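You operate a simulated robot arm through the tools that you are given. There is no shell and no other tool.

Carry out the task below with a simulated two-armed robot. There is one attempt and no reset: what you move stays moved.

## Task
Wipe the dark stain off the coil on the inspection plate.
Fine: turn the plate till the stain stands at the yellow pointer, brake on, then the yellow cloth on the stain, cloth back. What is to be rubbed or washed off counts as gone when no trace of it is left.
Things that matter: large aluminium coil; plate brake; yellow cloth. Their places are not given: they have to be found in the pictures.

It is judged by the outcome, as a careful person would: the job done as asked, and still so three seconds after it is handed in. It fails if anything else is knocked over, pushed out of place, dropped, spilled or broken. Flat cloth is picked up by pressing the open fingertips on it (5 to 10 N) and closing them slowly along it; thin cloth reads only 2 to 8 mm in the jaws.

## Robot
Two 7-joint arms with fingered hands on one trunk that stands fixed in place. Base frame: the origin is at the foot of the trunk, x ahead of it, y to its left, z up. Units: cm, rad, N and s.
The left shoulder is at [6, 12.6, 118], the right one opposite. With the tool pointing down near the work surface each hand reaches from about 10 to 70 cm from the base axis, measured 20 degrees to its own side. Payload 2.5 kg a hand.
Tool frame (each hand has its own): the origin (TCP) lies between the finger pads and is the grasp point; the fingertips stand 3 cm ahead of it; z points along the fingers, y is the line along which they close. Largest opening 10.4 cm; the body of the gripper starts 3.5 cm behind the TCP. The gripper is a hand of 5 fingers: y runs from the thumb to the fingers, the wrist lies at [-1.5, -10.4, -17.8] in the tool frame.
Orientation is told as [roll, pitch, yaw] about the base's x, y, z axes, in that order, counted from this pose: with the fingers straight down and the wrist toward the robot, the tool's x, y and z point along [0, 1, 0], [1, 0, 0] and [0, 0, -1] of the base frame.

## Interface
- The arms move only by the tool play_rows. It takes "left_rows", "right_rows" or both (then of equal length, played together; a hand with none holds still); each is a list of rows, each a list of 2 entries, a list of its own where there are three numbers: the shift along the tool's x, y, z in cm, then the turn, a rotation vector about the tool's x, y, z in rad. In form: [[[tx, ty, tz], [wx, wy, wz]], ...]. A call has 1 to 20 rows; each row is the pose to reach, as a shift and turn from the pose commanded when the call began, along the tool's axes at that moment. A row lasts 0.2 s, in which the tool goes at most 5 cm and 0.15 rad; a call with a longer step from one row to the next is refused whole. Where a pose cannot be reached the arm comes as near as it can. A force on the tool above 90 N (or 10 N above the force at the start of the call, whichever is more), or a blocked arm, ends the call early, and 0.2 s more pass. In this call time passes only in rows, and 0.2 s behind the last. It gives the time, the measured TCP pose, the force on the tool (base axes), the opening and the grip force at its end, in the units of the frame above (readings bear some noise), with the torque about the TCP (base axes, N m) and any sound that the robot's microphone picked up, and new pictures: "views" is both (left out), scene, wrist or none (wrist: the cameras of the hands that moved).
- Cameras (640 x 400 px; columns grow to the right, rows downward): "scene" is now at [11.67, -2.13, 137.38]; the picture's right is [-0.26, -0.97, 0.00], its down [-0.69, 0.19, -0.70] and it looks along [0.68, -0.18, -0.71] (base axes); focal length 214 px, centre (320, 200). "left" rides on the left gripper at [-8, -7.8, -14.1] in its tool frame; the picture's right is [-0.78, -0.30, 0.56], its down [0.54, -0.78, 0.33] and it looks along [0.33, 0.56, 0.76] (tool axes); focal length 247 px, centre (320, 200). "right" rides on the right gripper at [8, -7.8, -14.1] in its tool frame; the picture's right is [-0.78, 0.30, -0.56], its down [-0.53, -0.78, 0.33] and it looks along [-0.33, 0.56, 0.76] (tool axes); focal length 247 px, centre (320, 200).
- lift_body(by): slides the trunk up (or, below 0, down) by that many cm; the arms and the scene camera ride with it, the base frame stays. It gives what a move gives, with no picture.
- curl_fingers(index, middle, ring, little, thumb_bend, thumb_turn, hand): sets how far each is bent, from 0 (flat) to 1 (curled in); at 0.3 the hand is open as for a grip, at 0.7 the pads meet at the TCP. One left out holds its place. A second passes; each finger stops where it meets its share of the squeeze, and holds until it gets a number again. It is the only way to open and close the hand. It gives what a move gives, with no picture; readings hold the bend of each and the force on index, middle, ring, little, thumb and palm. thumb_turn goes from beside the hand (0) to across from the fingers (1), as for a grip.
- aim_head(pan, tilt): turns the head with the scene camera to pan (to the left, within 1.501 rad either way) and tilt (down, from -0.506 to 1.204), counted from straight ahead of the robot. It gives what a move gives, and a new picture of the scene camera.
- probe_pixels(camera, pixels): for up to 12 pixels [column, row] of the newest picture of that camera ("zoom" is the newest enlarged one), the place [x, y, z] in the base frame of the surface seen there, good to about 0.2 cm. No time passes.
- zoom(camera, box): a new picture of the part [left, top, right, bottom] of that camera's present view, enlarged. No time passes.
- close_job(): hands the job in; it is judged then, once.

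Leave the grippers open and the arms clear of the work at the hand-in unless told otherwise.

The tools are called as a command line: name --argument value ..., lists and objects as JSON in quotes. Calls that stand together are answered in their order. play_rows: Moves the arms, as the interface text tells. Its arguments: {"type":"object","properties":{"left_rows":{"type":"array","items":{"type":"array"}},"right_rows":{"type":"array","items":{"type":"array"}},"views":{"type":"string","enum":["both","scene","wrist","none"]}},"required":[]} The other tools are called the same way: lift_body (by) slides the trunk up or down; curl_fingers (index, middle, ring, little, thumb_bend, thumb_turn, hand) moves the fingers one by one; aim_head (pan, tilt) turns the head that bears the scene camera; probe_pixels (camera, pixels) gives the place of the surface under pixels of a picture; zoom (camera, box) takes an enlarged picture of a part of a camera's view; close_job () hands the job in.

At the start:

```text
time: 0.0
left_tcp_pos: [52.66, 6.92, 114.98]
left_orientation: [0.0, 0.002, 0.002]
left_wrist_force: [0.9, -0.7, 0.0]
left_wrist_torque: [-0.01, -0.02, -0.01]
left_gripper_width: 10.36
left_gripper_force: 0.0
left_shape: jaw
left_bend: [0.3, 0.3, 0.3, 0.3, 0.3, 0.98]
left_finger forces: [0.0, 0.0, 0.0, 0.0, 0.0, 0.0]
right_tcp_pos: [44.63, -25.3, 120.42]
right_orientation: [0.0, 0.0, 0.0]
right_wrist_force: [-0.1, -0.1, 0.2]
right_wrist_torque: [0.01, 0.03, 0.0]
right_gripper_width: 10.38
right_gripper_force: 0.0
right_shape: jaw
right_bend: [0.3, 0.3, 0.3, 0.3, 0.3, 0.98]
right_finger forces: [0.1, 0.0, 0.0, 0.0, 0.0, 0.1]
trunk travel left (down, up): [-57.5, 36.5]
head pan, tilt: [-0.265, 0.789]
```

scene: 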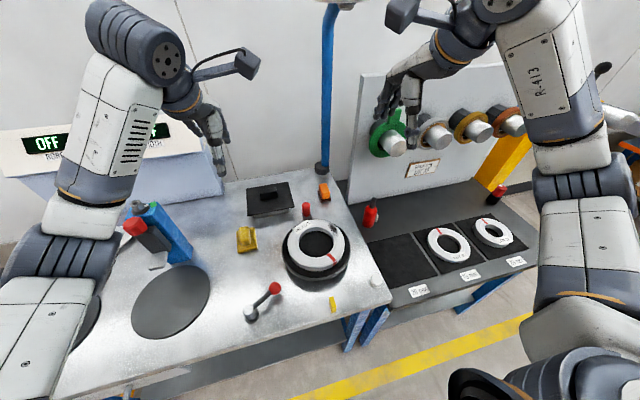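
right: 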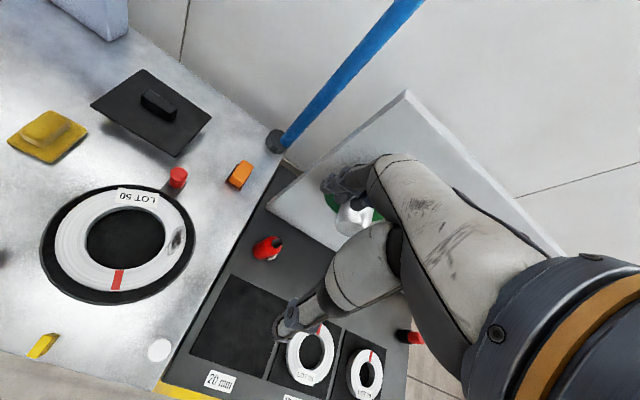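
left: 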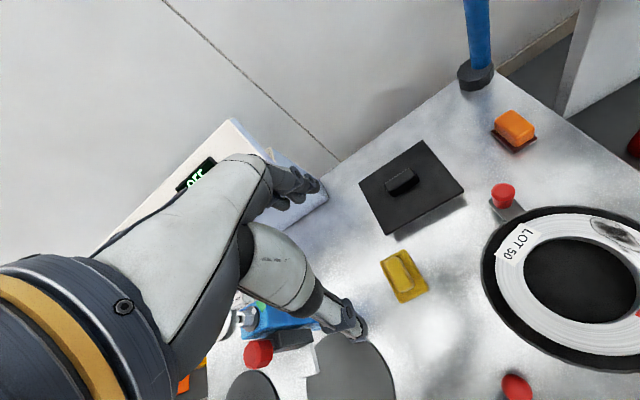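

I see a table with a coil on a black round plate (scene pixel ~(315,245)), a yellow cloth-like thing at (246,239), a yellow pointer perhaps at (333,304), a red knob at (307,210) that may be the plate brake, and a lever with a red ball at (262,300). First I zoom in for a closer look.

zoom --camera "scene" --box '[220, 170, 400, 320]'

zoom --camera "right" --box '[0, 60, 300, 380]'

zoom --camera "left" --box '[340, 80, 640, 400]'

```text
2.67 times, centred on (310, 245) of scene
```

zoom: 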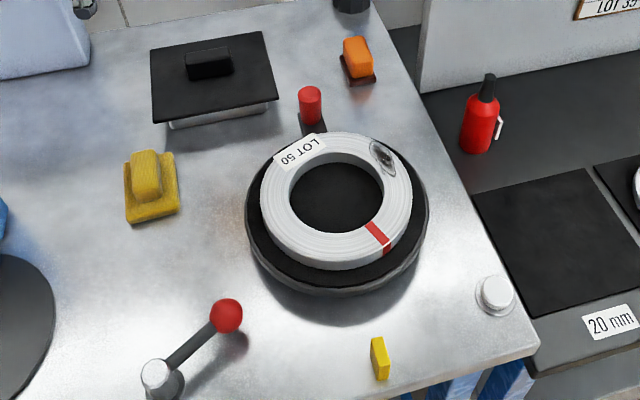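

```text
1.25 times, centred on (150, 220) of right
```

zoom: 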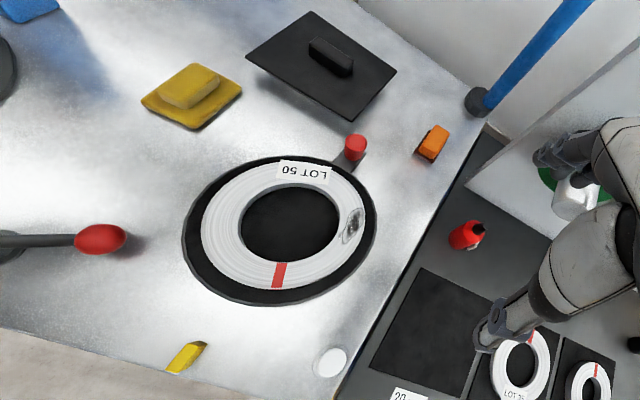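

```text
1.25 times, centred on (490, 240) of left
```

zoom: 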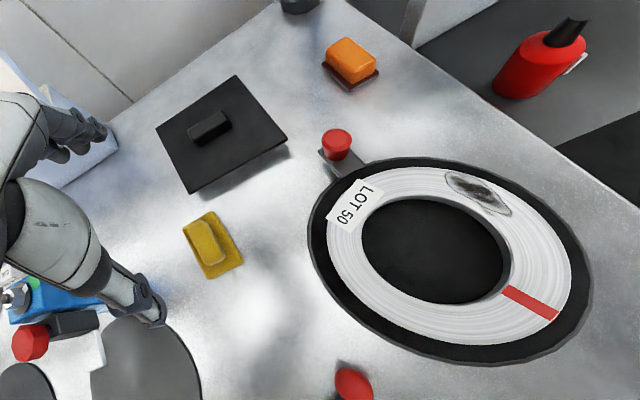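

The stain is on the far/right side of the coil; the yellow pointer sits at the near table edge. There are two candidates for the brake: the red knob at the plate's rim and the lever with the red ball. I probe places.

zoom --camera "scene" --box '[220, 170, 400, 320]'

probe_pixels --camera "zoom" --pixels '[[380, 155], [375, 235], [336, 198], [300, 152], [380, 345], [310, 92], [313, 125], [228, 315], [155, 372], [145, 160], [130, 215], [340, 268]]'

probe_pixels --camera "scene" --pixels '[[246, 239], [240, 250], [255, 230], [170, 300], [333, 304], [375, 281], [268, 195], [324, 192], [307, 205], [285, 265], [340, 270], [160, 235]]'

```text
2.67 times, centred on (310, 245) of scene
```

zoom: 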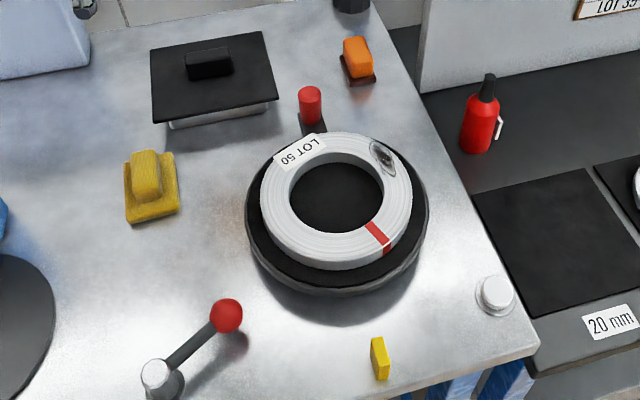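

```text
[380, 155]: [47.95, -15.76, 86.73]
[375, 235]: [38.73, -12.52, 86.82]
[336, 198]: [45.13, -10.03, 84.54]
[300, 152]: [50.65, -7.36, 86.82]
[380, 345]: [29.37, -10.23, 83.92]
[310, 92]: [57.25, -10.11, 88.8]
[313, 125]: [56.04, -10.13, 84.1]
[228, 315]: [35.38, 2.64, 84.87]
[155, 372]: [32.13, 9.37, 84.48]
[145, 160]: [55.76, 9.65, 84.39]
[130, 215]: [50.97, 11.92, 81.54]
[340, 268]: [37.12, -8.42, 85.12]
```

```text
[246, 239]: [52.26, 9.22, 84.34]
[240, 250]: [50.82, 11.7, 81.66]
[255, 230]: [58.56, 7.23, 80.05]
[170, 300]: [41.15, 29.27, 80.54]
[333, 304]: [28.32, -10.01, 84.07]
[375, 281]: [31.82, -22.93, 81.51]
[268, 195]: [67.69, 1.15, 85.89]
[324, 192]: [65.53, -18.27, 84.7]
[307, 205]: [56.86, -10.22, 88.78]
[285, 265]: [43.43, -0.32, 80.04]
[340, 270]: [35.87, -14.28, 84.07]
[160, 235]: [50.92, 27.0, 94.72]
```

Table top is z≈80, the plate centre is near (44.5,-10), coil top at z≈86.8, the pointer at (29,-10). Now closer looks at the red knob, the lever, and the blue device.

zoom --camera "scene" --box '[280, 180, 360, 230]'

zoom --camera "scene" --box '[220, 265, 300, 330]'

zoom --camera "scene" --box '[40, 180, 240, 370]'

zoom --camera "left" --box '[460, 150, 640, 260]'

zoom --camera "right" --box '[120, 120, 240, 260]'

```text
8.00 times, centred on (320, 205) of scene
```

zoom: 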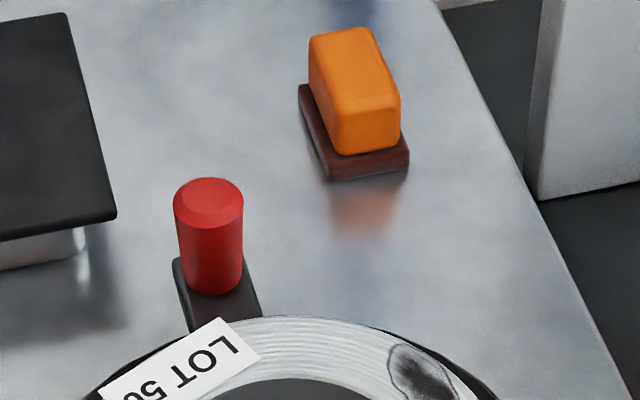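

```text
6.15 times, centred on (260, 298) of scene
```

zoom: 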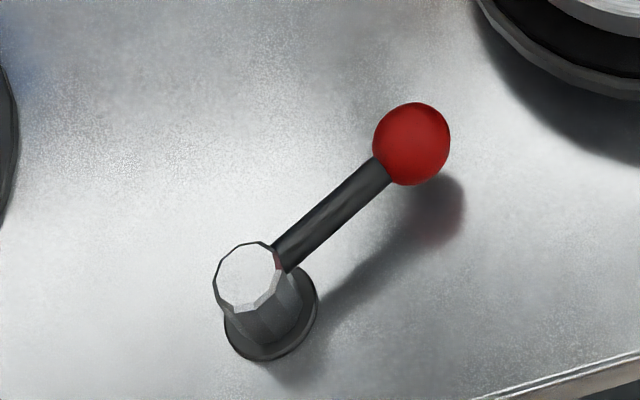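

```text
2.11 times, centred on (140, 275) of scene
```

zoom: 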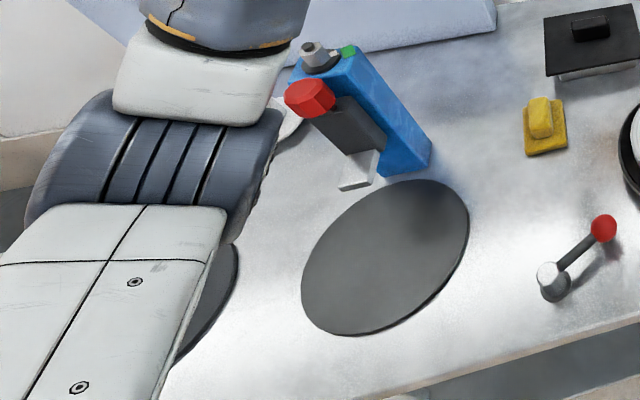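

```text
3.56 times, centred on (550, 205) of left
```

zoom: 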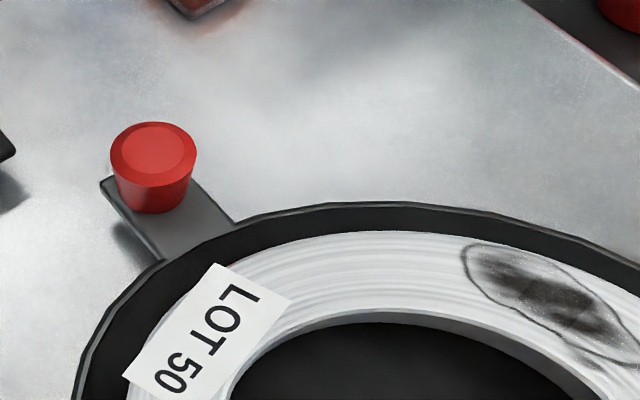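

```text
2.86 times, centred on (180, 190) of right
```

zoom: 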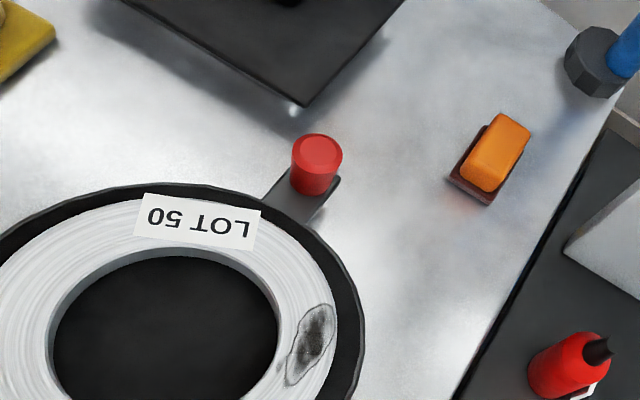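

The red knob stands on an arm sticking out of the plate rim (it looks like the plate's turning handle), so the pivoted lever with the red ball near (262,300) is probably the brake. I check the display that reads OFF on the left.

aim_head --pan 0.5 --tilt 0.7

```text
time: 1.1
left_tcp_pos: [52.7, 7.11, 115.16]
left_orientation: [-0.001, 0.002, 0.0]
left_wrist_force: [-0.1, 1.1, 0.3]
left_wrist_torque: [0.01, 0.02, 0.01]
left_gripper_width: 10.39
left_gripper_force: 0.1
left_shape: jaw
left_bend: [0.3, 0.3, 0.3, 0.3, 0.3, 0.98]
left_finger forces: [0.0, 0.1, 0.0, 0.1, 0.1, 0.0]
right_tcp_pos: [44.6, -25.32, 120.29]
right_orientation: [0.001, -0.001, 0.001]
right_wrist_force: [-0.8, -0.3, 0.0]
right_wrist_torque: [0.02, 0.0, -0.03]
right_gripper_width: 10.35
right_gripper_force: 0.0
right_shape: jaw
right_bend: [0.3, 0.3, 0.3, 0.3, 0.3, 0.98]
right_finger forces: [0.1, 0.0, 0.1, 0.1, 0.0, 0.0]
trunk travel left (down, up): [-57.5, 36.5]
head pan, tilt: [0.499, 0.7]
```

scene: 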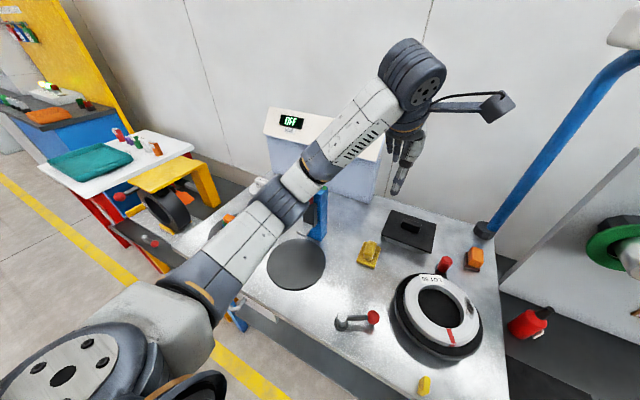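

zoom --camera "scene" --box '[250, 95, 400, 185]'

zoom --camera "scene" --box '[320, 230, 500, 400]'

zoom --camera "scene" --box '[200, 180, 400, 340]'

```text
4.27 times, centred on (325, 140) of scene
```

zoom: 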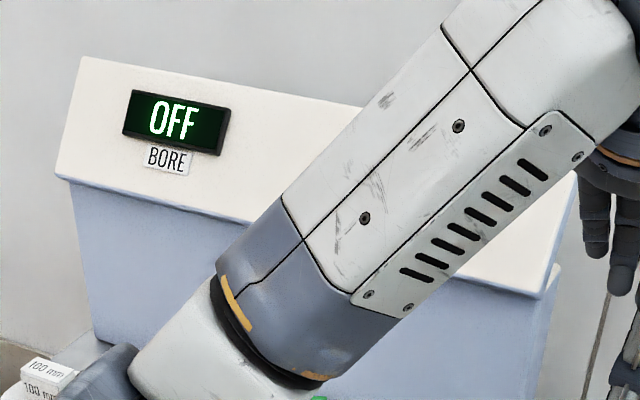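

```text
2.35 times, centred on (410, 315) of scene
```

zoom: 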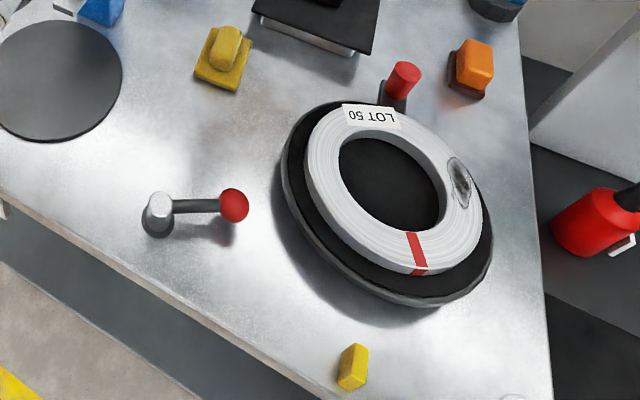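

```text
2.50 times, centred on (300, 260) of scene
```

zoom: 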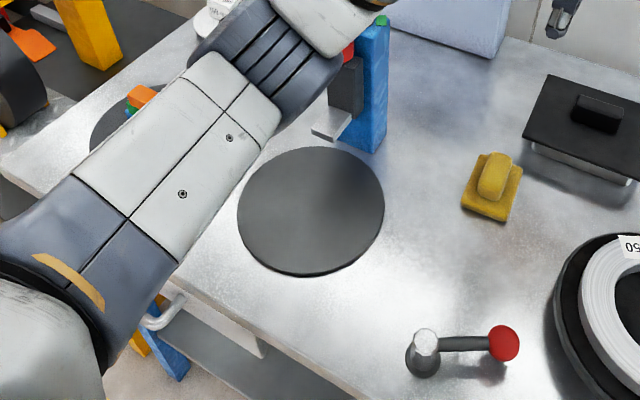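

The BORE display isn't related. I probe the lever, the knob and the plate rim more finely in this view.

zoom --camera "scene" --box '[325, 295, 395, 345]'

probe_pixels --camera "scene" --pixels '[[338, 318], [343, 328], [352, 319], [362, 318], [373, 313], [374, 322], [444, 260], [441, 268], [425, 385], [368, 249], [362, 262], [378, 262]]'

```text
8.00 times, centred on (360, 320) of scene
```

zoom: 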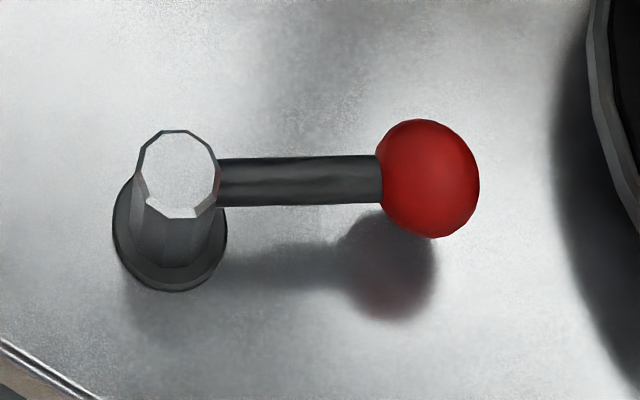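

```text
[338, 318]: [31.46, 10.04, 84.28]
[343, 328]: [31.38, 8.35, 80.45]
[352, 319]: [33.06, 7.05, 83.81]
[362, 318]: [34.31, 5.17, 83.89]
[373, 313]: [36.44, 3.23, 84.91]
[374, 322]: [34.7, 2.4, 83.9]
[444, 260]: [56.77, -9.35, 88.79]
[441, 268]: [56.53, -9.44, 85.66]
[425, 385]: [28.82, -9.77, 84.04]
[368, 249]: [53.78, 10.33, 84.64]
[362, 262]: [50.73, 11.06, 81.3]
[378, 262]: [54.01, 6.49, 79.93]
```

The lever pivots on a post at about (31.7,9.5), its ball at about (35.5,2.8,83.7). Now a closer look at the yellow cloth from the left wrist camera.

zoom --camera "left" --box '[360, 230, 460, 320]'

probe_pixels --camera "left" --pixels '[[381, 262], [408, 251], [427, 289], [400, 302], [392, 260], [408, 275], [415, 290], [398, 270], [503, 192], [515, 385]]'

zoom --camera "left" --box '[0, 80, 400, 400]'

zoom --camera "scene" --box '[360, 20, 530, 200]'

```text
4.44 times, centred on (410, 275) of left
```

zoom: 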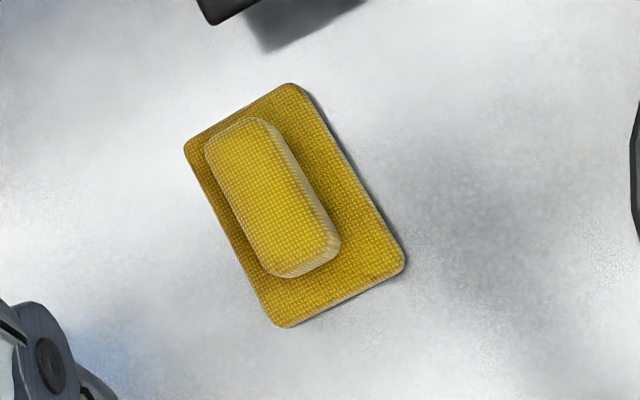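

```text
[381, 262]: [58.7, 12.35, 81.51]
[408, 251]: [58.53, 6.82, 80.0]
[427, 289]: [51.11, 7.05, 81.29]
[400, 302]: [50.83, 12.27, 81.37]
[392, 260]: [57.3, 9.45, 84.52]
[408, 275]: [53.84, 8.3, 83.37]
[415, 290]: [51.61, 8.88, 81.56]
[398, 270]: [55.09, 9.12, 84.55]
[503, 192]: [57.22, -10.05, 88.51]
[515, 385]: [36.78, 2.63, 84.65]
```

```text
1.25 times, centred on (200, 240) of left
```

zoom: 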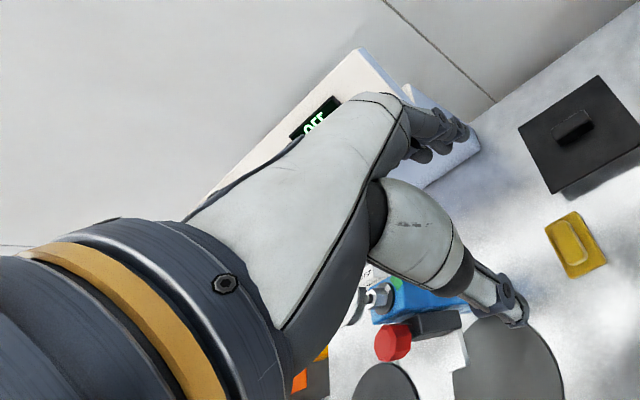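

```text
2.22 times, centred on (445, 110) of scene
```

zoom: 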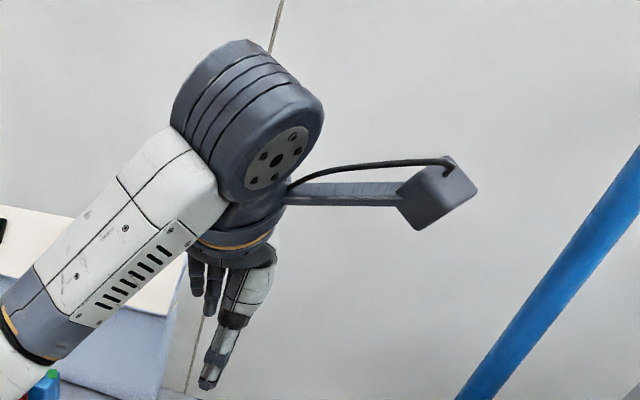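

The cloth is a small pad: base x 51–58.6, y 7–12.3, with a raised grip ridge along x at y≈9.4, top z≈84.55. I look at the hand's fingers to understand its geometry.

zoom --camera "left" --box '[200, 130, 400, 360]'

probe_pixels --camera "left" --pixels '[[290, 170], [310, 180], [320, 190], [295, 200], [280, 207], [350, 325], [330, 315], [360, 310], [240, 170], [260, 230]]'

```text
1.74 times, centred on (300, 245) of left
```

zoom: 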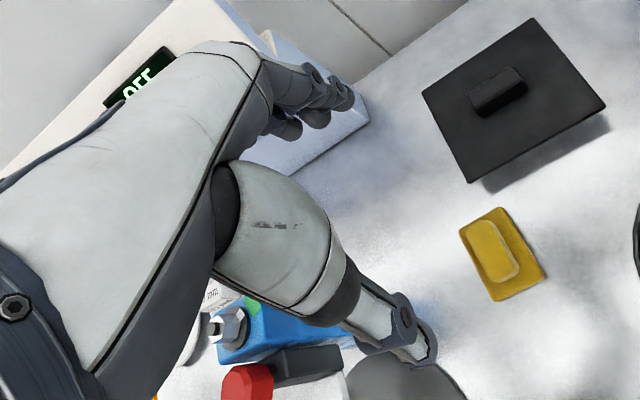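

```text
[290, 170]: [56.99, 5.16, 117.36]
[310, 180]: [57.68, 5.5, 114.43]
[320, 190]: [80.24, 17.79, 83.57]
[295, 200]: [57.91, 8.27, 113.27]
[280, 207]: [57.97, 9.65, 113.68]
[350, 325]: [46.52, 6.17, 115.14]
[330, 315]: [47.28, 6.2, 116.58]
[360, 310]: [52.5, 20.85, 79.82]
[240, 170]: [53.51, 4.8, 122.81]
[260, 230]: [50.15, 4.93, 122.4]
```

I now probe edge points of the plate and coil in the right camera to fit the plate's centre, and stain points for its angle.

zoom --camera "right" --box '[30, 170, 210, 320]'

```text
2.67 times, centred on (120, 245) of right
```

zoom: 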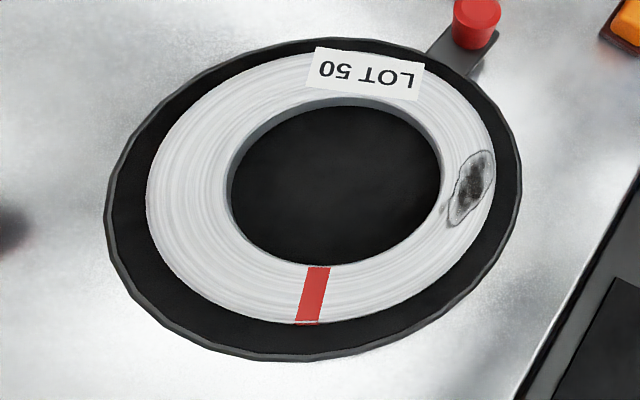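

probe_pixels --camera "zoom" --pixels '[[118, 210], [170, 105], [290, 46], [440, 70], [508, 130], [508, 230], [430, 312], [330, 346], [230, 342], [145, 285]]'

probe_pixels --camera "zoom" --pixels '[[472, 187], [455, 222], [490, 155], [450, 200], [470, 160], [488, 185], [312, 300], [477, 12], [152, 200], [490, 160], [300, 320], [318, 268]]'

```text
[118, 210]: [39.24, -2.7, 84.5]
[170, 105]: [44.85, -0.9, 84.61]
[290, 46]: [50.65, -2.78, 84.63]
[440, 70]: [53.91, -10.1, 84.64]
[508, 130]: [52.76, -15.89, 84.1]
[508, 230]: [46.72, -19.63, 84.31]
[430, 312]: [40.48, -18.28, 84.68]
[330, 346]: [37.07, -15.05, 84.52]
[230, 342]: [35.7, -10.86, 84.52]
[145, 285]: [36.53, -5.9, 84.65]
```

```text
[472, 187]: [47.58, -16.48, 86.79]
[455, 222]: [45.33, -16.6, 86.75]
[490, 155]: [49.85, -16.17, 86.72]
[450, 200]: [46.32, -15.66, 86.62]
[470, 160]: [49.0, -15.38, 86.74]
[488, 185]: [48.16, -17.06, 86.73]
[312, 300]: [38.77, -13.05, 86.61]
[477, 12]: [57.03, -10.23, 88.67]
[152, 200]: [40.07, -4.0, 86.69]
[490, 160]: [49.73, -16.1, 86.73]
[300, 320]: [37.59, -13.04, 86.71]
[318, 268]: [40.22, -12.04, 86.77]
```

Plate centre fits to about (44.9,-10.2); knob at (57,-10.2), radius ≈12.1; stain at about -67° and the pointer at 180°, so the plate must turn about 113° clockwise (seen from above), the knob ending near (40.2,-21.3). I move the left hand away to the left and bring the right hand over the knob, high up (z≈102).

play_rows --left_rows '[[[2, 0, 0], [0, 0, 0]], [[4, 0, 0], [0, 0, 0]], [[6, 0, 0], [0, 0, 0]], [[8, 0, 0], [0, 0, 0]], [[10, 0, 0], [0, 0, 0]], [[12, 0, 0], [0, 0, 0]], [[13, 0, 0], [0, 0, 0]], [[13, 0, 0], [0, 0, 0]]]' --right_rows '[[[0, 2, 2], [0, 0, 0]], [[2, 4, 5], [0, 0, 0]], [[4, 6, 8], [0, 0, 0]], [[7, 8, 11], [0, 0, 0]], [[10, 10, 14], [0, 0, 0]], [[13, 11.5, 16.5], [0, 0, 0]], [[15.1, 12.4, 18.4], [0, 0, 0]], [[15.1, 12.4, 18.4], [0, 0, 0]]]' --views "both"

curl_fingers --hand "right" --index 0.5 --middle 0.5 --ring 0.5 --little 0.5 --thumb_bend 0.5

aim_head --pan -0.2 --tilt 0.85

```text
time: 2.9
left_tcp_pos: [52.53, 20.02, 114.69]
left_orientation: [-0.001, 0.002, 0.003]
left_wrist_force: [0.1, -0.9, -0.1]
left_wrist_torque: [-0.04, 0.01, -0.02]
left_gripper_width: 10.38
left_gripper_force: 0.1
left_shape: jaw
left_bend: [0.3, 0.3, 0.3, 0.3, 0.3, 0.98]
left_finger forces: [0.1, 0.1, 0.1, 0.0, 0.1, 0.0]
right_tcp_pos: [57.23, -10.17, 101.79]
right_orientation: [-0.001, 0.0, -0.002]
right_wrist_force: [-0.3, 0.7, -0.5]
right_wrist_torque: [0.01, 0.01, -0.01]
right_gripper_width: 10.38
right_gripper_force: 0.1
right_shape: jaw
right_bend: [0.3, 0.3, 0.3, 0.3, 0.3, 0.98]
right_finger forces: [0.1, 0.0, 0.0, 0.0, 0.1, 0.0]
trunk travel left (down, up): [-57.5, 36.5]
head pan, tilt: [0.499, 0.7]
```

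scene: 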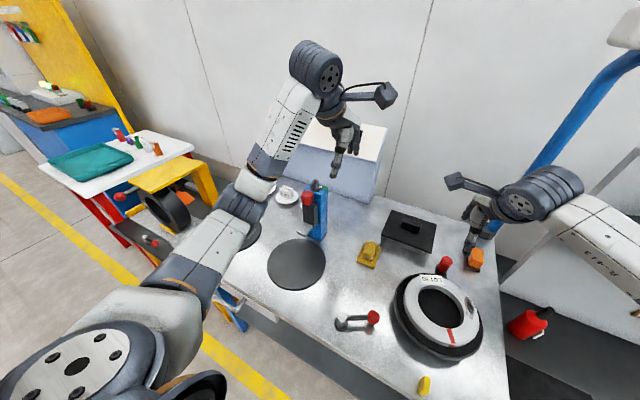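
right: 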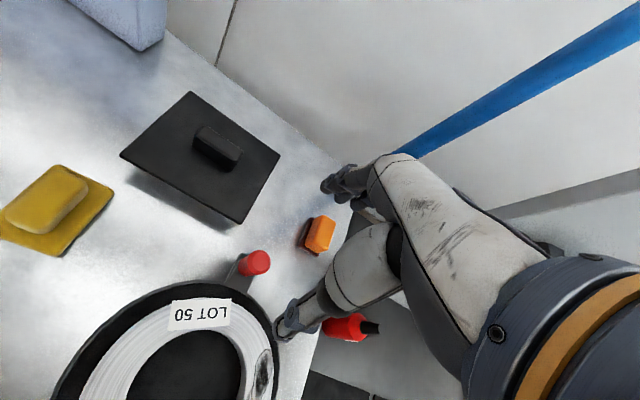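
left: 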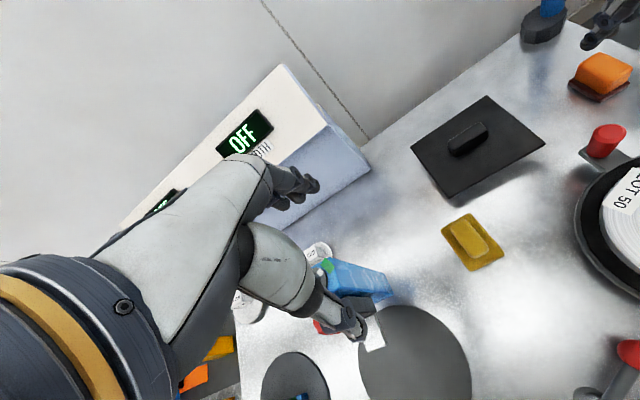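

```text
time: 3.9
left_tcp_pos: [52.63, 20.19, 114.67]
left_orientation: [0.0, -0.001, 0.001]
left_wrist_force: [0.5, 0.1, 0.0]
left_wrist_torque: [0.01, 0.02, -0.02]
left_gripper_width: 10.4
left_gripper_force: 0.0
left_shape: jaw
left_bend: [0.3, 0.3, 0.3, 0.3, 0.3, 0.98]
left_finger forces: [0.0, 0.1, 0.0, 0.0, 0.0, 0.0]
right_tcp_pos: [57.21, -10.21, 101.97]
right_orientation: [0.001, 0.001, 0.0]
right_wrist_force: [0.6, -0.5, -0.1]
right_wrist_torque: [-0.01, 0.0, -0.03]
right_gripper_width: 5.29
right_gripper_force: 0.0
right_shape: fingers
right_bend: [0.5, 0.5, 0.5, 0.5, 0.5, 0.98]
right_finger forces: [0.0, 0.1, 0.0, 0.0, 0.1, 0.1]
trunk travel left (down, up): [-57.5, 36.5]
head pan, tilt: [0.499, 0.7]
```

```text
time: 5.0
left_tcp_pos: [52.55, 20.06, 114.79]
left_orientation: [-0.001, 0.002, 0.003]
left_wrist_force: [0.0, 0.0, -0.1]
left_wrist_torque: [-0.03, 0.0, -0.01]
left_gripper_width: 10.37
left_gripper_force: 0.0
left_shape: jaw
left_bend: [0.3, 0.3, 0.3, 0.3, 0.3, 0.98]
left_finger forces: [0.1, 0.1, 0.0, 0.0, 0.0, 0.1]
right_tcp_pos: [57.09, -10.29, 101.82]
right_orientation: [0.001, -0.001, 0.0]
right_wrist_force: [0.2, -0.4, 0.1]
right_wrist_torque: [-0.04, -0.01, 0.05]
right_gripper_width: 5.3
right_gripper_force: 0.0
right_shape: fingers
right_bend: [0.5, 0.5, 0.5, 0.5, 0.5, 0.98]
right_finger forces: [0.0, 0.0, 0.0, 0.0, 0.1, 0.0]
trunk travel left (down, up): [-57.5, 36.5]
head pan, tilt: [-0.201, 0.85]
```

scene: 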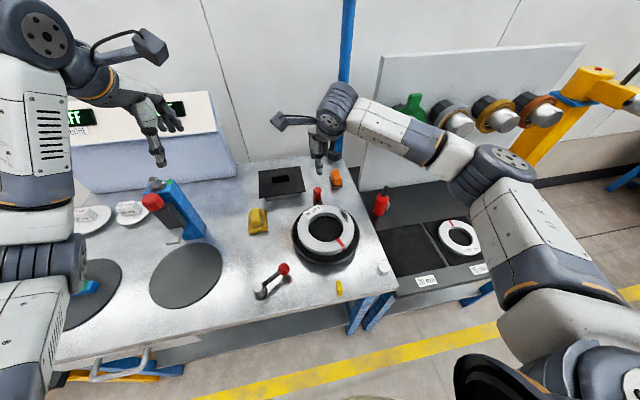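

The right hand is above the knob with 5.3 cm opening. I check the pole and the hand's finger places before descending.

probe_pixels --camera "scene" --pixels '[[346, 60], [347, 20], [317, 195], [318, 170], [328, 150], [336, 180], [380, 205]]'

zoom --camera "scene" --box '[260, 80, 400, 280]'

```text
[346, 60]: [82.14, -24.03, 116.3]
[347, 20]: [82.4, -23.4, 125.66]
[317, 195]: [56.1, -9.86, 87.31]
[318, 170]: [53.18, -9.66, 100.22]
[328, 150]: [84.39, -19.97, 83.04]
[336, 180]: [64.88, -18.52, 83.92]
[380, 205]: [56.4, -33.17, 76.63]
```

```text
2.00 times, centred on (330, 180) of scene
```

zoom: 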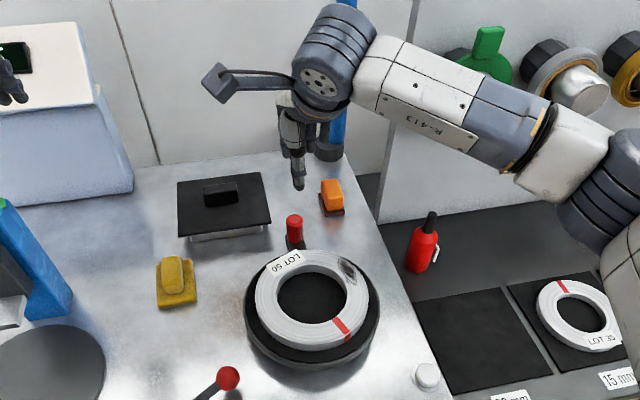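

Everything is clear around the knob. I descend the right hand 9 cm and look.

play_rows --right_rows '[[[0, 0, 2], [0, 0, 0]], [[0, 0, 4], [0, 0, 0]], [[0, 0, 6], [0, 0, 0]], [[0, 0, 8], [0, 0, 0]], [[0, 0, 9], [0, 0, 0]]]' --views "both"

zoom --camera "scene" --box '[270, 120, 380, 260]'

zoom --camera "right" --box '[200, 120, 420, 380]'

```text
time: 6.2
left_tcp_pos: [52.63, 19.93, 114.78]
left_orientation: [0.0, 0.002, 0.001]
left_wrist_force: [-0.2, 0.2, -0.2]
left_wrist_torque: [0.0, 0.01, 0.01]
left_gripper_width: 10.37
left_gripper_force: 0.1
left_shape: jaw
left_bend: [0.3, 0.3, 0.3, 0.3, 0.3, 0.98]
left_finger forces: [0.0, 0.0, 0.0, 0.0, 0.0, 0.0]
right_tcp_pos: [57.09, -10.27, 92.89]
right_orientation: [0.0, 0.0, 0.001]
right_wrist_force: [0.4, 0.1, -0.1]
right_wrist_torque: [-0.01, -0.04, -0.01]
right_gripper_width: 5.24
right_gripper_force: 0.0
right_shape: fingers
right_bend: [0.5, 0.5, 0.5, 0.5, 0.5, 0.98]
right_finger forces: [0.0, 0.0, 0.0, 0.0, 0.0, 0.1]
trunk travel left (down, up): [-57.5, 36.5]
head pan, tilt: [-0.201, 0.85]
```

scene: 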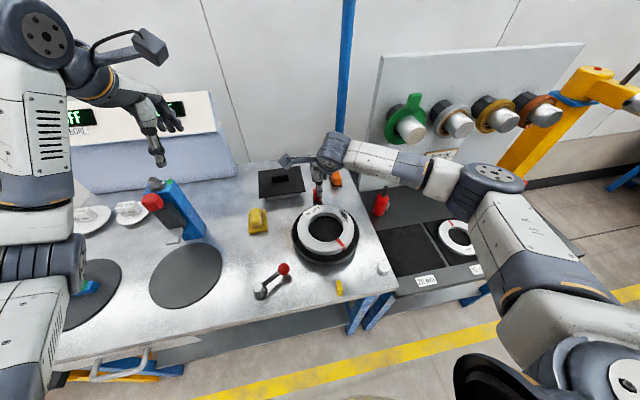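
right: 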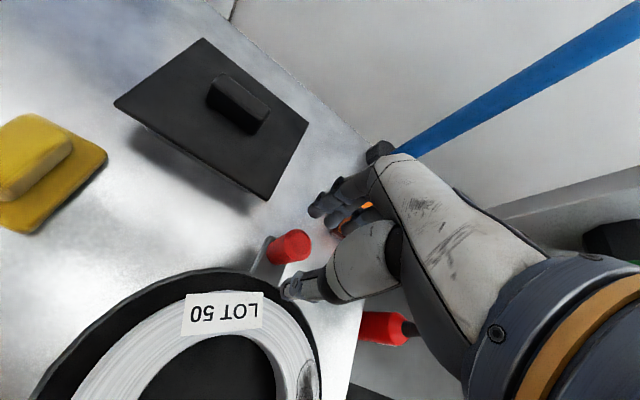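

```text
2.86 times, centred on (325, 190) of scene
```

zoom: 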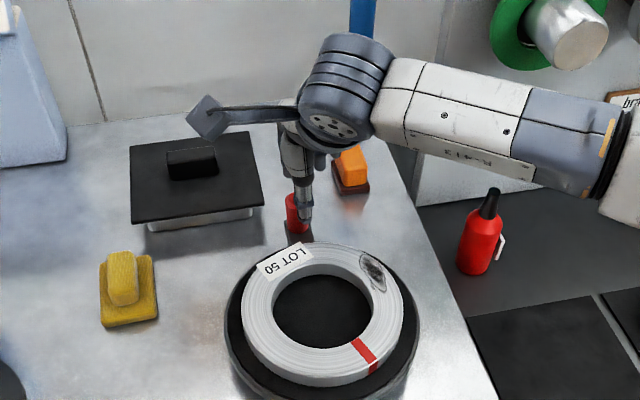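

```text
1.54 times, centred on (310, 250) of right
```

zoom: 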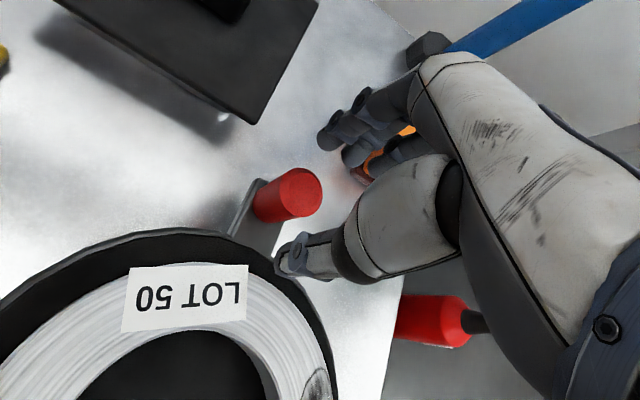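

The knob top (right camera ~(296,245)) lines up between thumb and fingers. I go 3.6 cm lower to z≈89.3.

play_rows --right_rows '[[[0, 0, 1], [0, 0, 0]], [[0, 0, 2], [0, 0, 0]], [[0, 0, 3], [0, 0, 0]], [[0, 0, 3.6], [0, 0, 0]]]' --views "wrist"

zoom --camera "right" --box '[200, 120, 420, 380]'

zoom --camera "scene" --box '[270, 120, 380, 260]'

```text
time: 7.2
left_tcp_pos: [52.53, 19.99, 114.79]
left_orientation: [-0.001, 0.001, 0.002]
left_wrist_force: [-0.1, 0.0, -0.3]
left_wrist_torque: [0.01, 0.0, -0.01]
left_gripper_width: 10.37
left_gripper_force: 0.1
left_shape: jaw
left_bend: [0.3, 0.3, 0.3, 0.3, 0.3, 0.98]
left_finger forces: [0.0, 0.1, 0.0, 0.1, 0.0, 0.0]
right_tcp_pos: [57.12, -10.28, 89.34]
right_orientation: [0.0, -0.001, 0.0]
right_wrist_force: [0.1, 0.4, 0.5]
right_wrist_torque: [0.03, 0.02, 0.04]
right_gripper_width: 5.13
right_gripper_force: 1.0
right_shape: fingers
right_bend: [0.5, 0.5, 0.5, 0.5, 0.51, 0.98]
right_finger forces: [0.0, 0.1, 0.0, 0.0, 0.4, 0.0]
trunk travel left (down, up): [-57.5, 36.5]
head pan, tilt: [-0.201, 0.85]
```

right: 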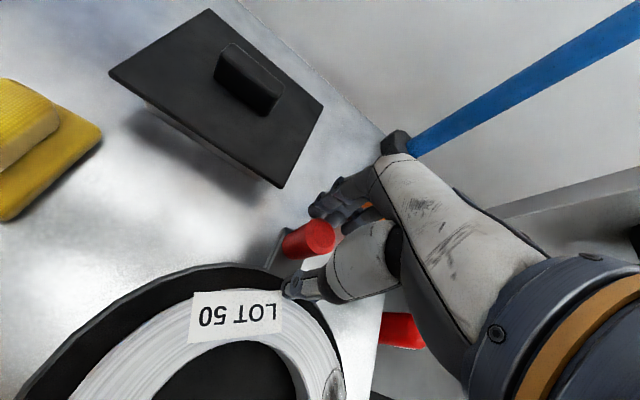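

```text
1.54 times, centred on (310, 250) of right
```

zoom: 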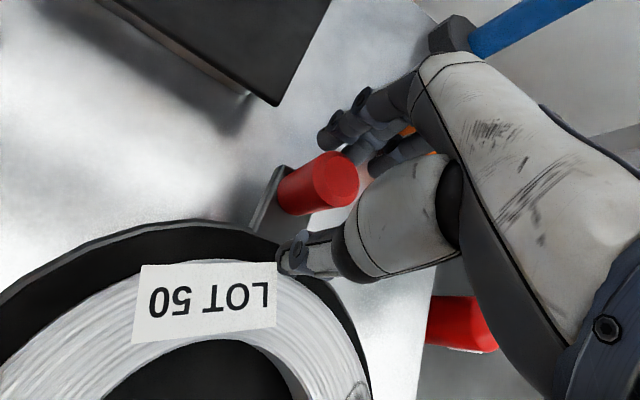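

```text
2.86 times, centred on (325, 190) of scene
```

zoom: 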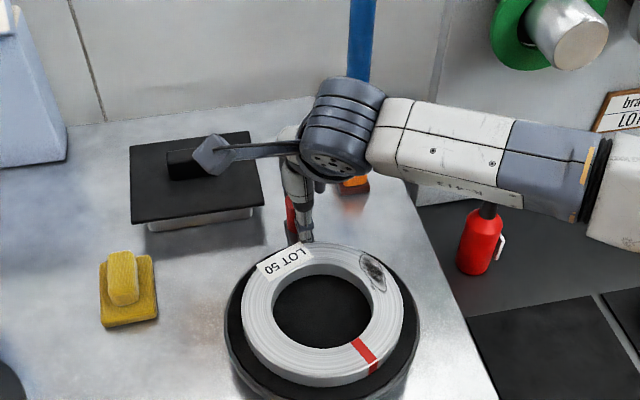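

The thumb shows a light 0.4 N touch (probably near the coil's edge). I close the thumb and fingers a bit toward the knob.

curl_fingers --hand "right" --index 0.58 --middle 0.58 --ring 0.55 --little 0.5 --thumb_bend 0.59

zoom --camera "right" --box '[200, 120, 420, 380]'

```text
time: 8.2
left_tcp_pos: [52.51, 19.89, 114.73]
left_orientation: [0.001, 0.002, 0.002]
left_wrist_force: [0.1, 0.6, -0.9]
left_wrist_torque: [0.04, 0.01, -0.03]
left_gripper_width: 10.38
left_gripper_force: 0.1
left_shape: jaw
left_bend: [0.3, 0.3, 0.3, 0.3, 0.3, 0.98]
left_finger forces: [0.0, 0.0, 0.1, 0.1, 0.0, 0.0]
right_tcp_pos: [57.06, -10.22, 89.42]
right_orientation: [0.001, -0.001, 0.001]
right_wrist_force: [0.1, -0.1, -0.2]
right_wrist_torque: [0.01, -0.02, 0.0]
right_gripper_width: 3.21
right_gripper_force: 0.1
right_shape: fingers
right_bend: [0.57, 0.57, 0.55, 0.5, 0.59, 0.98]
right_finger forces: [0.0, 0.0, 0.1, 0.0, 0.1, 0.0]
trunk travel left (down, up): [-57.5, 36.5]
head pan, tilt: [-0.201, 0.85]
```

```text
1.54 times, centred on (310, 250) of right
```

zoom: 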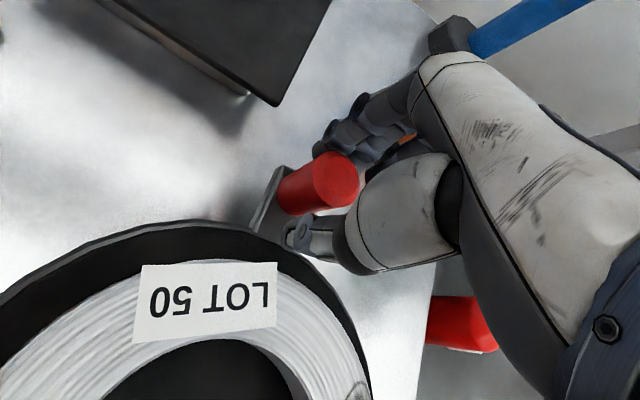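

The opening is 3.2 cm around the ~2 cm knob with no touch. I close further for a light grip.

curl_fingers --hand "right" --index 0.63 --middle 0.63 --thumb_bend 0.63

zoom --camera "right" --box '[200, 120, 420, 380]'

```text
time: 9.2
left_tcp_pos: [52.48, 19.96, 114.79]
left_orientation: [0.001, 0.004, 0.001]
left_wrist_force: [-0.8, -0.1, -0.3]
left_wrist_torque: [0.03, -0.02, 0.0]
left_gripper_width: 10.35
left_gripper_force: 0.0
left_shape: jaw
left_bend: [0.3, 0.3, 0.3, 0.3, 0.3, 0.98]
left_finger forces: [0.0, 0.1, 0.1, 0.1, 0.1, 0.1]
right_tcp_pos: [57.11, -10.23, 89.27]
right_orientation: [0.0, 0.0, 0.001]
right_wrist_force: [4.2, 0.8, 0.2]
right_wrist_torque: [-0.03, -0.05, -0.05]
right_gripper_width: 2.5
right_gripper_force: 2.3
right_shape: fingers
right_bend: [0.58, 0.62, 0.55, 0.5, 0.63, 0.98]
right_finger forces: [3.8, 0.8, 0.0, 0.1, 0.1, 0.0]
trunk travel left (down, up): [-57.5, 36.5]
head pan, tilt: [-0.201, 0.85]
```

```text
1.54 times, centred on (310, 250) of right
```

zoom: 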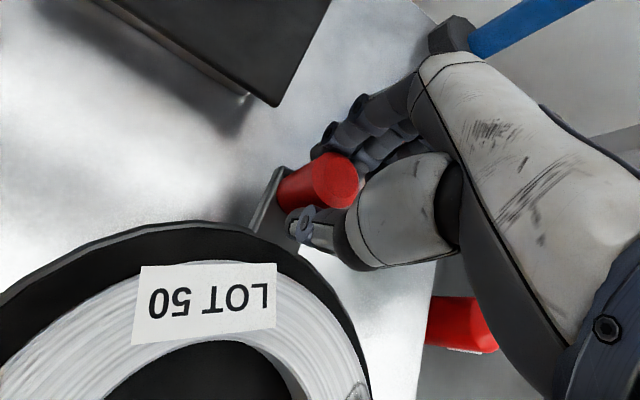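

The index (3.8 N) and middle (0.8 N) touch the knob's far side; the thumb not yet. I close the thumb.

curl_fingers --hand "right" --thumb_bend 0.67

```text
time: 10.2
left_tcp_pos: [52.65, 19.97, 114.78]
left_orientation: [0.001, 0.001, 0.001]
left_wrist_force: [-0.4, 0.2, 0.5]
left_wrist_torque: [-0.01, -0.04, 0.0]
left_gripper_width: 10.36
left_gripper_force: 0.1
left_shape: jaw
left_bend: [0.3, 0.3, 0.3, 0.3, 0.3, 0.98]
left_finger forces: [0.1, 0.0, 0.1, 0.0, 0.0, 0.0]
right_tcp_pos: [57.2, -10.3, 89.29]
right_orientation: [-0.001, 0.0, 0.0]
right_wrist_force: [3.2, 0.4, 0.4]
right_wrist_torque: [0.03, -0.11, -0.01]
right_gripper_width: 2.19
right_gripper_force: 3.1
right_shape: fingers
right_bend: [0.58, 0.62, 0.55, 0.5, 0.65, 0.98]
right_finger forces: [3.9, 0.8, 0.0, 0.0, 1.1, 0.1]
trunk travel left (down, up): [-57.5, 36.5]
head pan, tilt: [-0.201, 0.85]
```

Thumb now holds with 1.1 N. I firm the grip a little before turning.

curl_fingers --hand "right" --index 0.63 --middle 0.67 --thumb_bend 0.71

```text
time: 11.2
left_tcp_pos: [52.59, 20.01, 114.83]
left_orientation: [0.001, 0.003, 0.001]
left_wrist_force: [0.0, -1.2, 0.0]
left_wrist_torque: [-0.01, 0.02, -0.01]
left_gripper_width: 10.36
left_gripper_force: 0.1
left_shape: jaw
left_bend: [0.3, 0.3, 0.3, 0.3, 0.3, 0.98]
left_finger forces: [0.1, 0.0, 0.0, 0.0, 0.0, 0.0]
right_tcp_pos: [57.16, -10.33, 89.34]
right_orientation: [0.0, -0.001, 0.0]
right_wrist_force: [1.5, -0.5, -0.6]
right_wrist_torque: [-0.01, -0.07, 0.0]
right_gripper_width: 2.09
right_gripper_force: 4.7
right_shape: fingers
right_bend: [0.58, 0.64, 0.55, 0.5, 0.67, 0.97]
right_finger forces: [3.4, 2.7, 0.0, 0.1, 3.8, 0.1]
trunk travel left (down, up): [-57.5, 36.5]
head pan, tilt: [-0.201, 0.85]
```

Grip balanced (3.4/2.7/3.8 N). I turn the plate a first 10° clockwise along the knob's arc and read the force.

play_rows --right_rows '[[[-0.53, -0.01, 0], [0, 0, 0]], [[-1.06, -0.05, 0], [0, 0, 0]], [[-1.59, -0.1, 0], [0, 0, 0]], [[-2.11, -0.18, 0], [0, 0, 0]]]' --views "both"

zoom --camera "right" --box '[200, 120, 420, 380]'

```text
time: 12.2
left_tcp_pos: [52.59, 19.97, 114.76]
left_orientation: [0.001, 0.002, 0.003]
left_wrist_force: [-0.3, 0.5, 0.1]
left_wrist_torque: [-0.01, 0.02, 0.02]
left_gripper_width: 10.38
left_gripper_force: 0.2
left_shape: jaw
left_bend: [0.3, 0.3, 0.3, 0.3, 0.3, 0.98]
left_finger forces: [0.1, 0.0, 0.0, 0.0, 0.0, 0.1]
right_tcp_pos: [56.89, -12.3, 89.24]
right_orientation: [0.0, -0.001, 0.0]
right_wrist_force: [4.1, -0.1, -0.7]
right_wrist_torque: [-0.04, -0.11, -0.06]
right_gripper_width: 2.1
right_gripper_force: 6.2
right_shape: fingers
right_bend: [0.58, 0.64, 0.55, 0.5, 0.67, 0.96]
right_finger forces: [4.8, 2.7, 0.0, 0.0, 3.9, 0.0]
trunk travel left (down, up): [-57.5, 36.5]
head pan, tilt: [-0.201, 0.85]
```

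scene: 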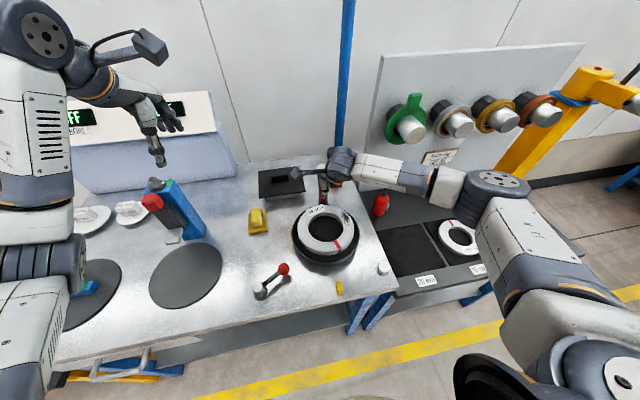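
right: 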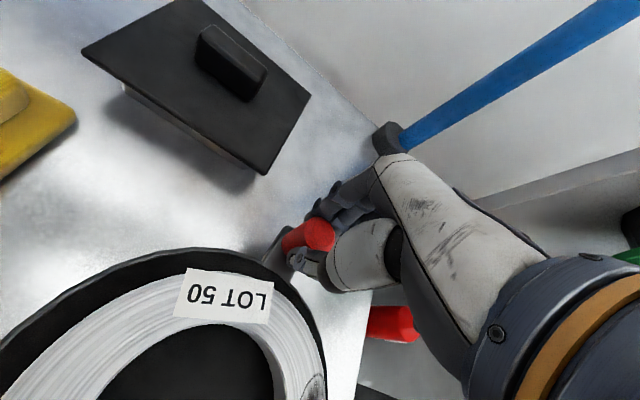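

```text
1.54 times, centred on (310, 250) of right
```

zoom: 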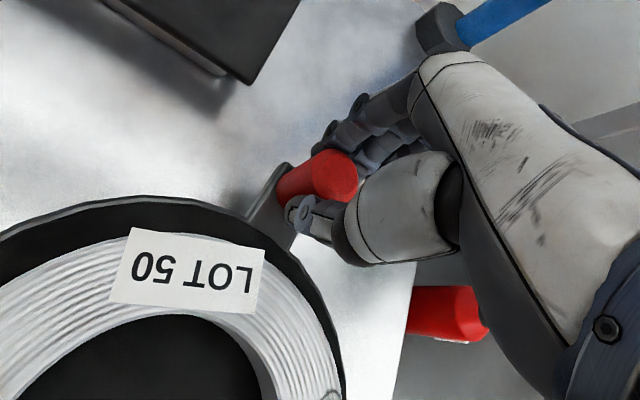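

The plate turns freely with the knob (brake is off). I continue along the arc to -55°.

play_rows --right_rows '[[[-0.623, -0.127, 0], [0, 0, 0]], [[-1.239, -0.286, 0], [0, 0, 0]], [[-1.846, -0.478, 0], [0, 0, 0]], [[-2.442, -0.7, 0], [0, 0, 0]], [[-3.025, -0.954, 0], [0, 0, 0]], [[-3.594, -1.238, 0], [0, 0, 0]], [[-4.148, -1.551, 0], [0, 0, 0]], [[-4.684, -1.893, 0], [0, 0, 0]], [[-5.202, -2.262, 0], [0, 0, 0]], [[-5.7, -2.658, 0], [0, 0, 0]], [[-6.176, -3.08, 0], [0, 0, 0]], [[-6.63, -3.526, 0], [0, 0, 0]], [[-7.06, -3.995, 0], [0, 0, 0]], [[-7.464, -4.486, 0], [0, 0, 0]], [[-7.843, -4.997, 0], [0, 0, 0]]]' --views "both"

zoom --camera "scene" --box '[270, 140, 400, 290]'

```text
time: 15.4
left_tcp_pos: [52.84, 19.83, 114.65]
left_orientation: [0.0, 0.002, 0.002]
left_wrist_force: [-0.7, -0.1, 0.3]
left_wrist_torque: [-0.04, 0.0, 0.04]
left_gripper_width: 10.4
left_gripper_force: 0.0
left_shape: jaw
left_bend: [0.3, 0.3, 0.3, 0.3, 0.3, 0.98]
left_finger forces: [0.0, 0.0, 0.0, 0.1, 0.1, 0.0]
right_tcp_pos: [51.85, -20.34, 89.17]
right_orientation: [0.0, 0.001, -0.003]
right_wrist_force: [10.5, -9.6, -0.8]
right_wrist_torque: [-0.2, -0.18, -0.3]
right_gripper_width: 2.28
right_gripper_force: 5.9
right_shape: fingers
right_bend: [0.52, 0.67, 0.55, 0.5, 0.71, 0.97]
right_finger forces: [11.1, 1.6, 0.0, 0.0, 0.2, 0.1]
trunk travel left (down, up): [-57.5, 36.5]
head pan, tilt: [-0.201, 0.85]
```

scene: 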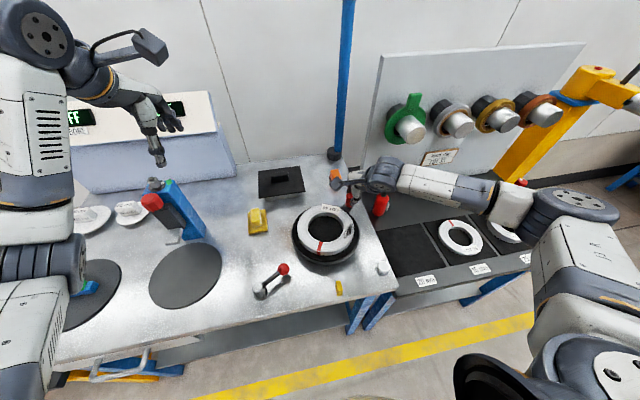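
right: 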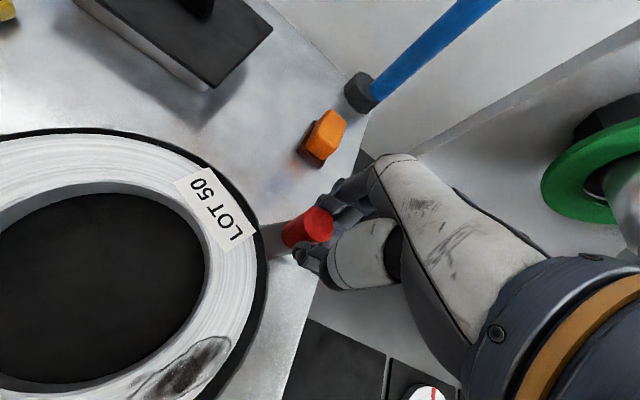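

```text
2.67 times, centred on (335, 215) of scene
```

zoom: 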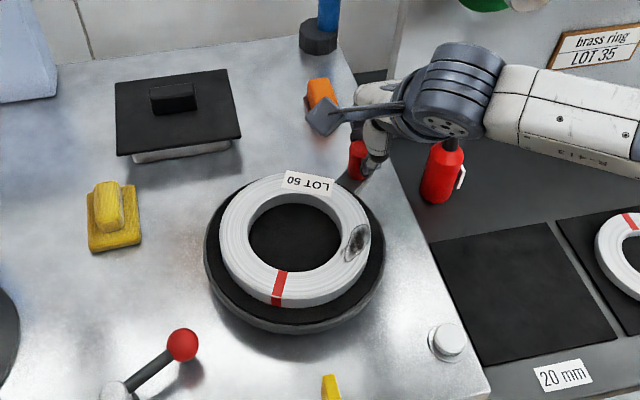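

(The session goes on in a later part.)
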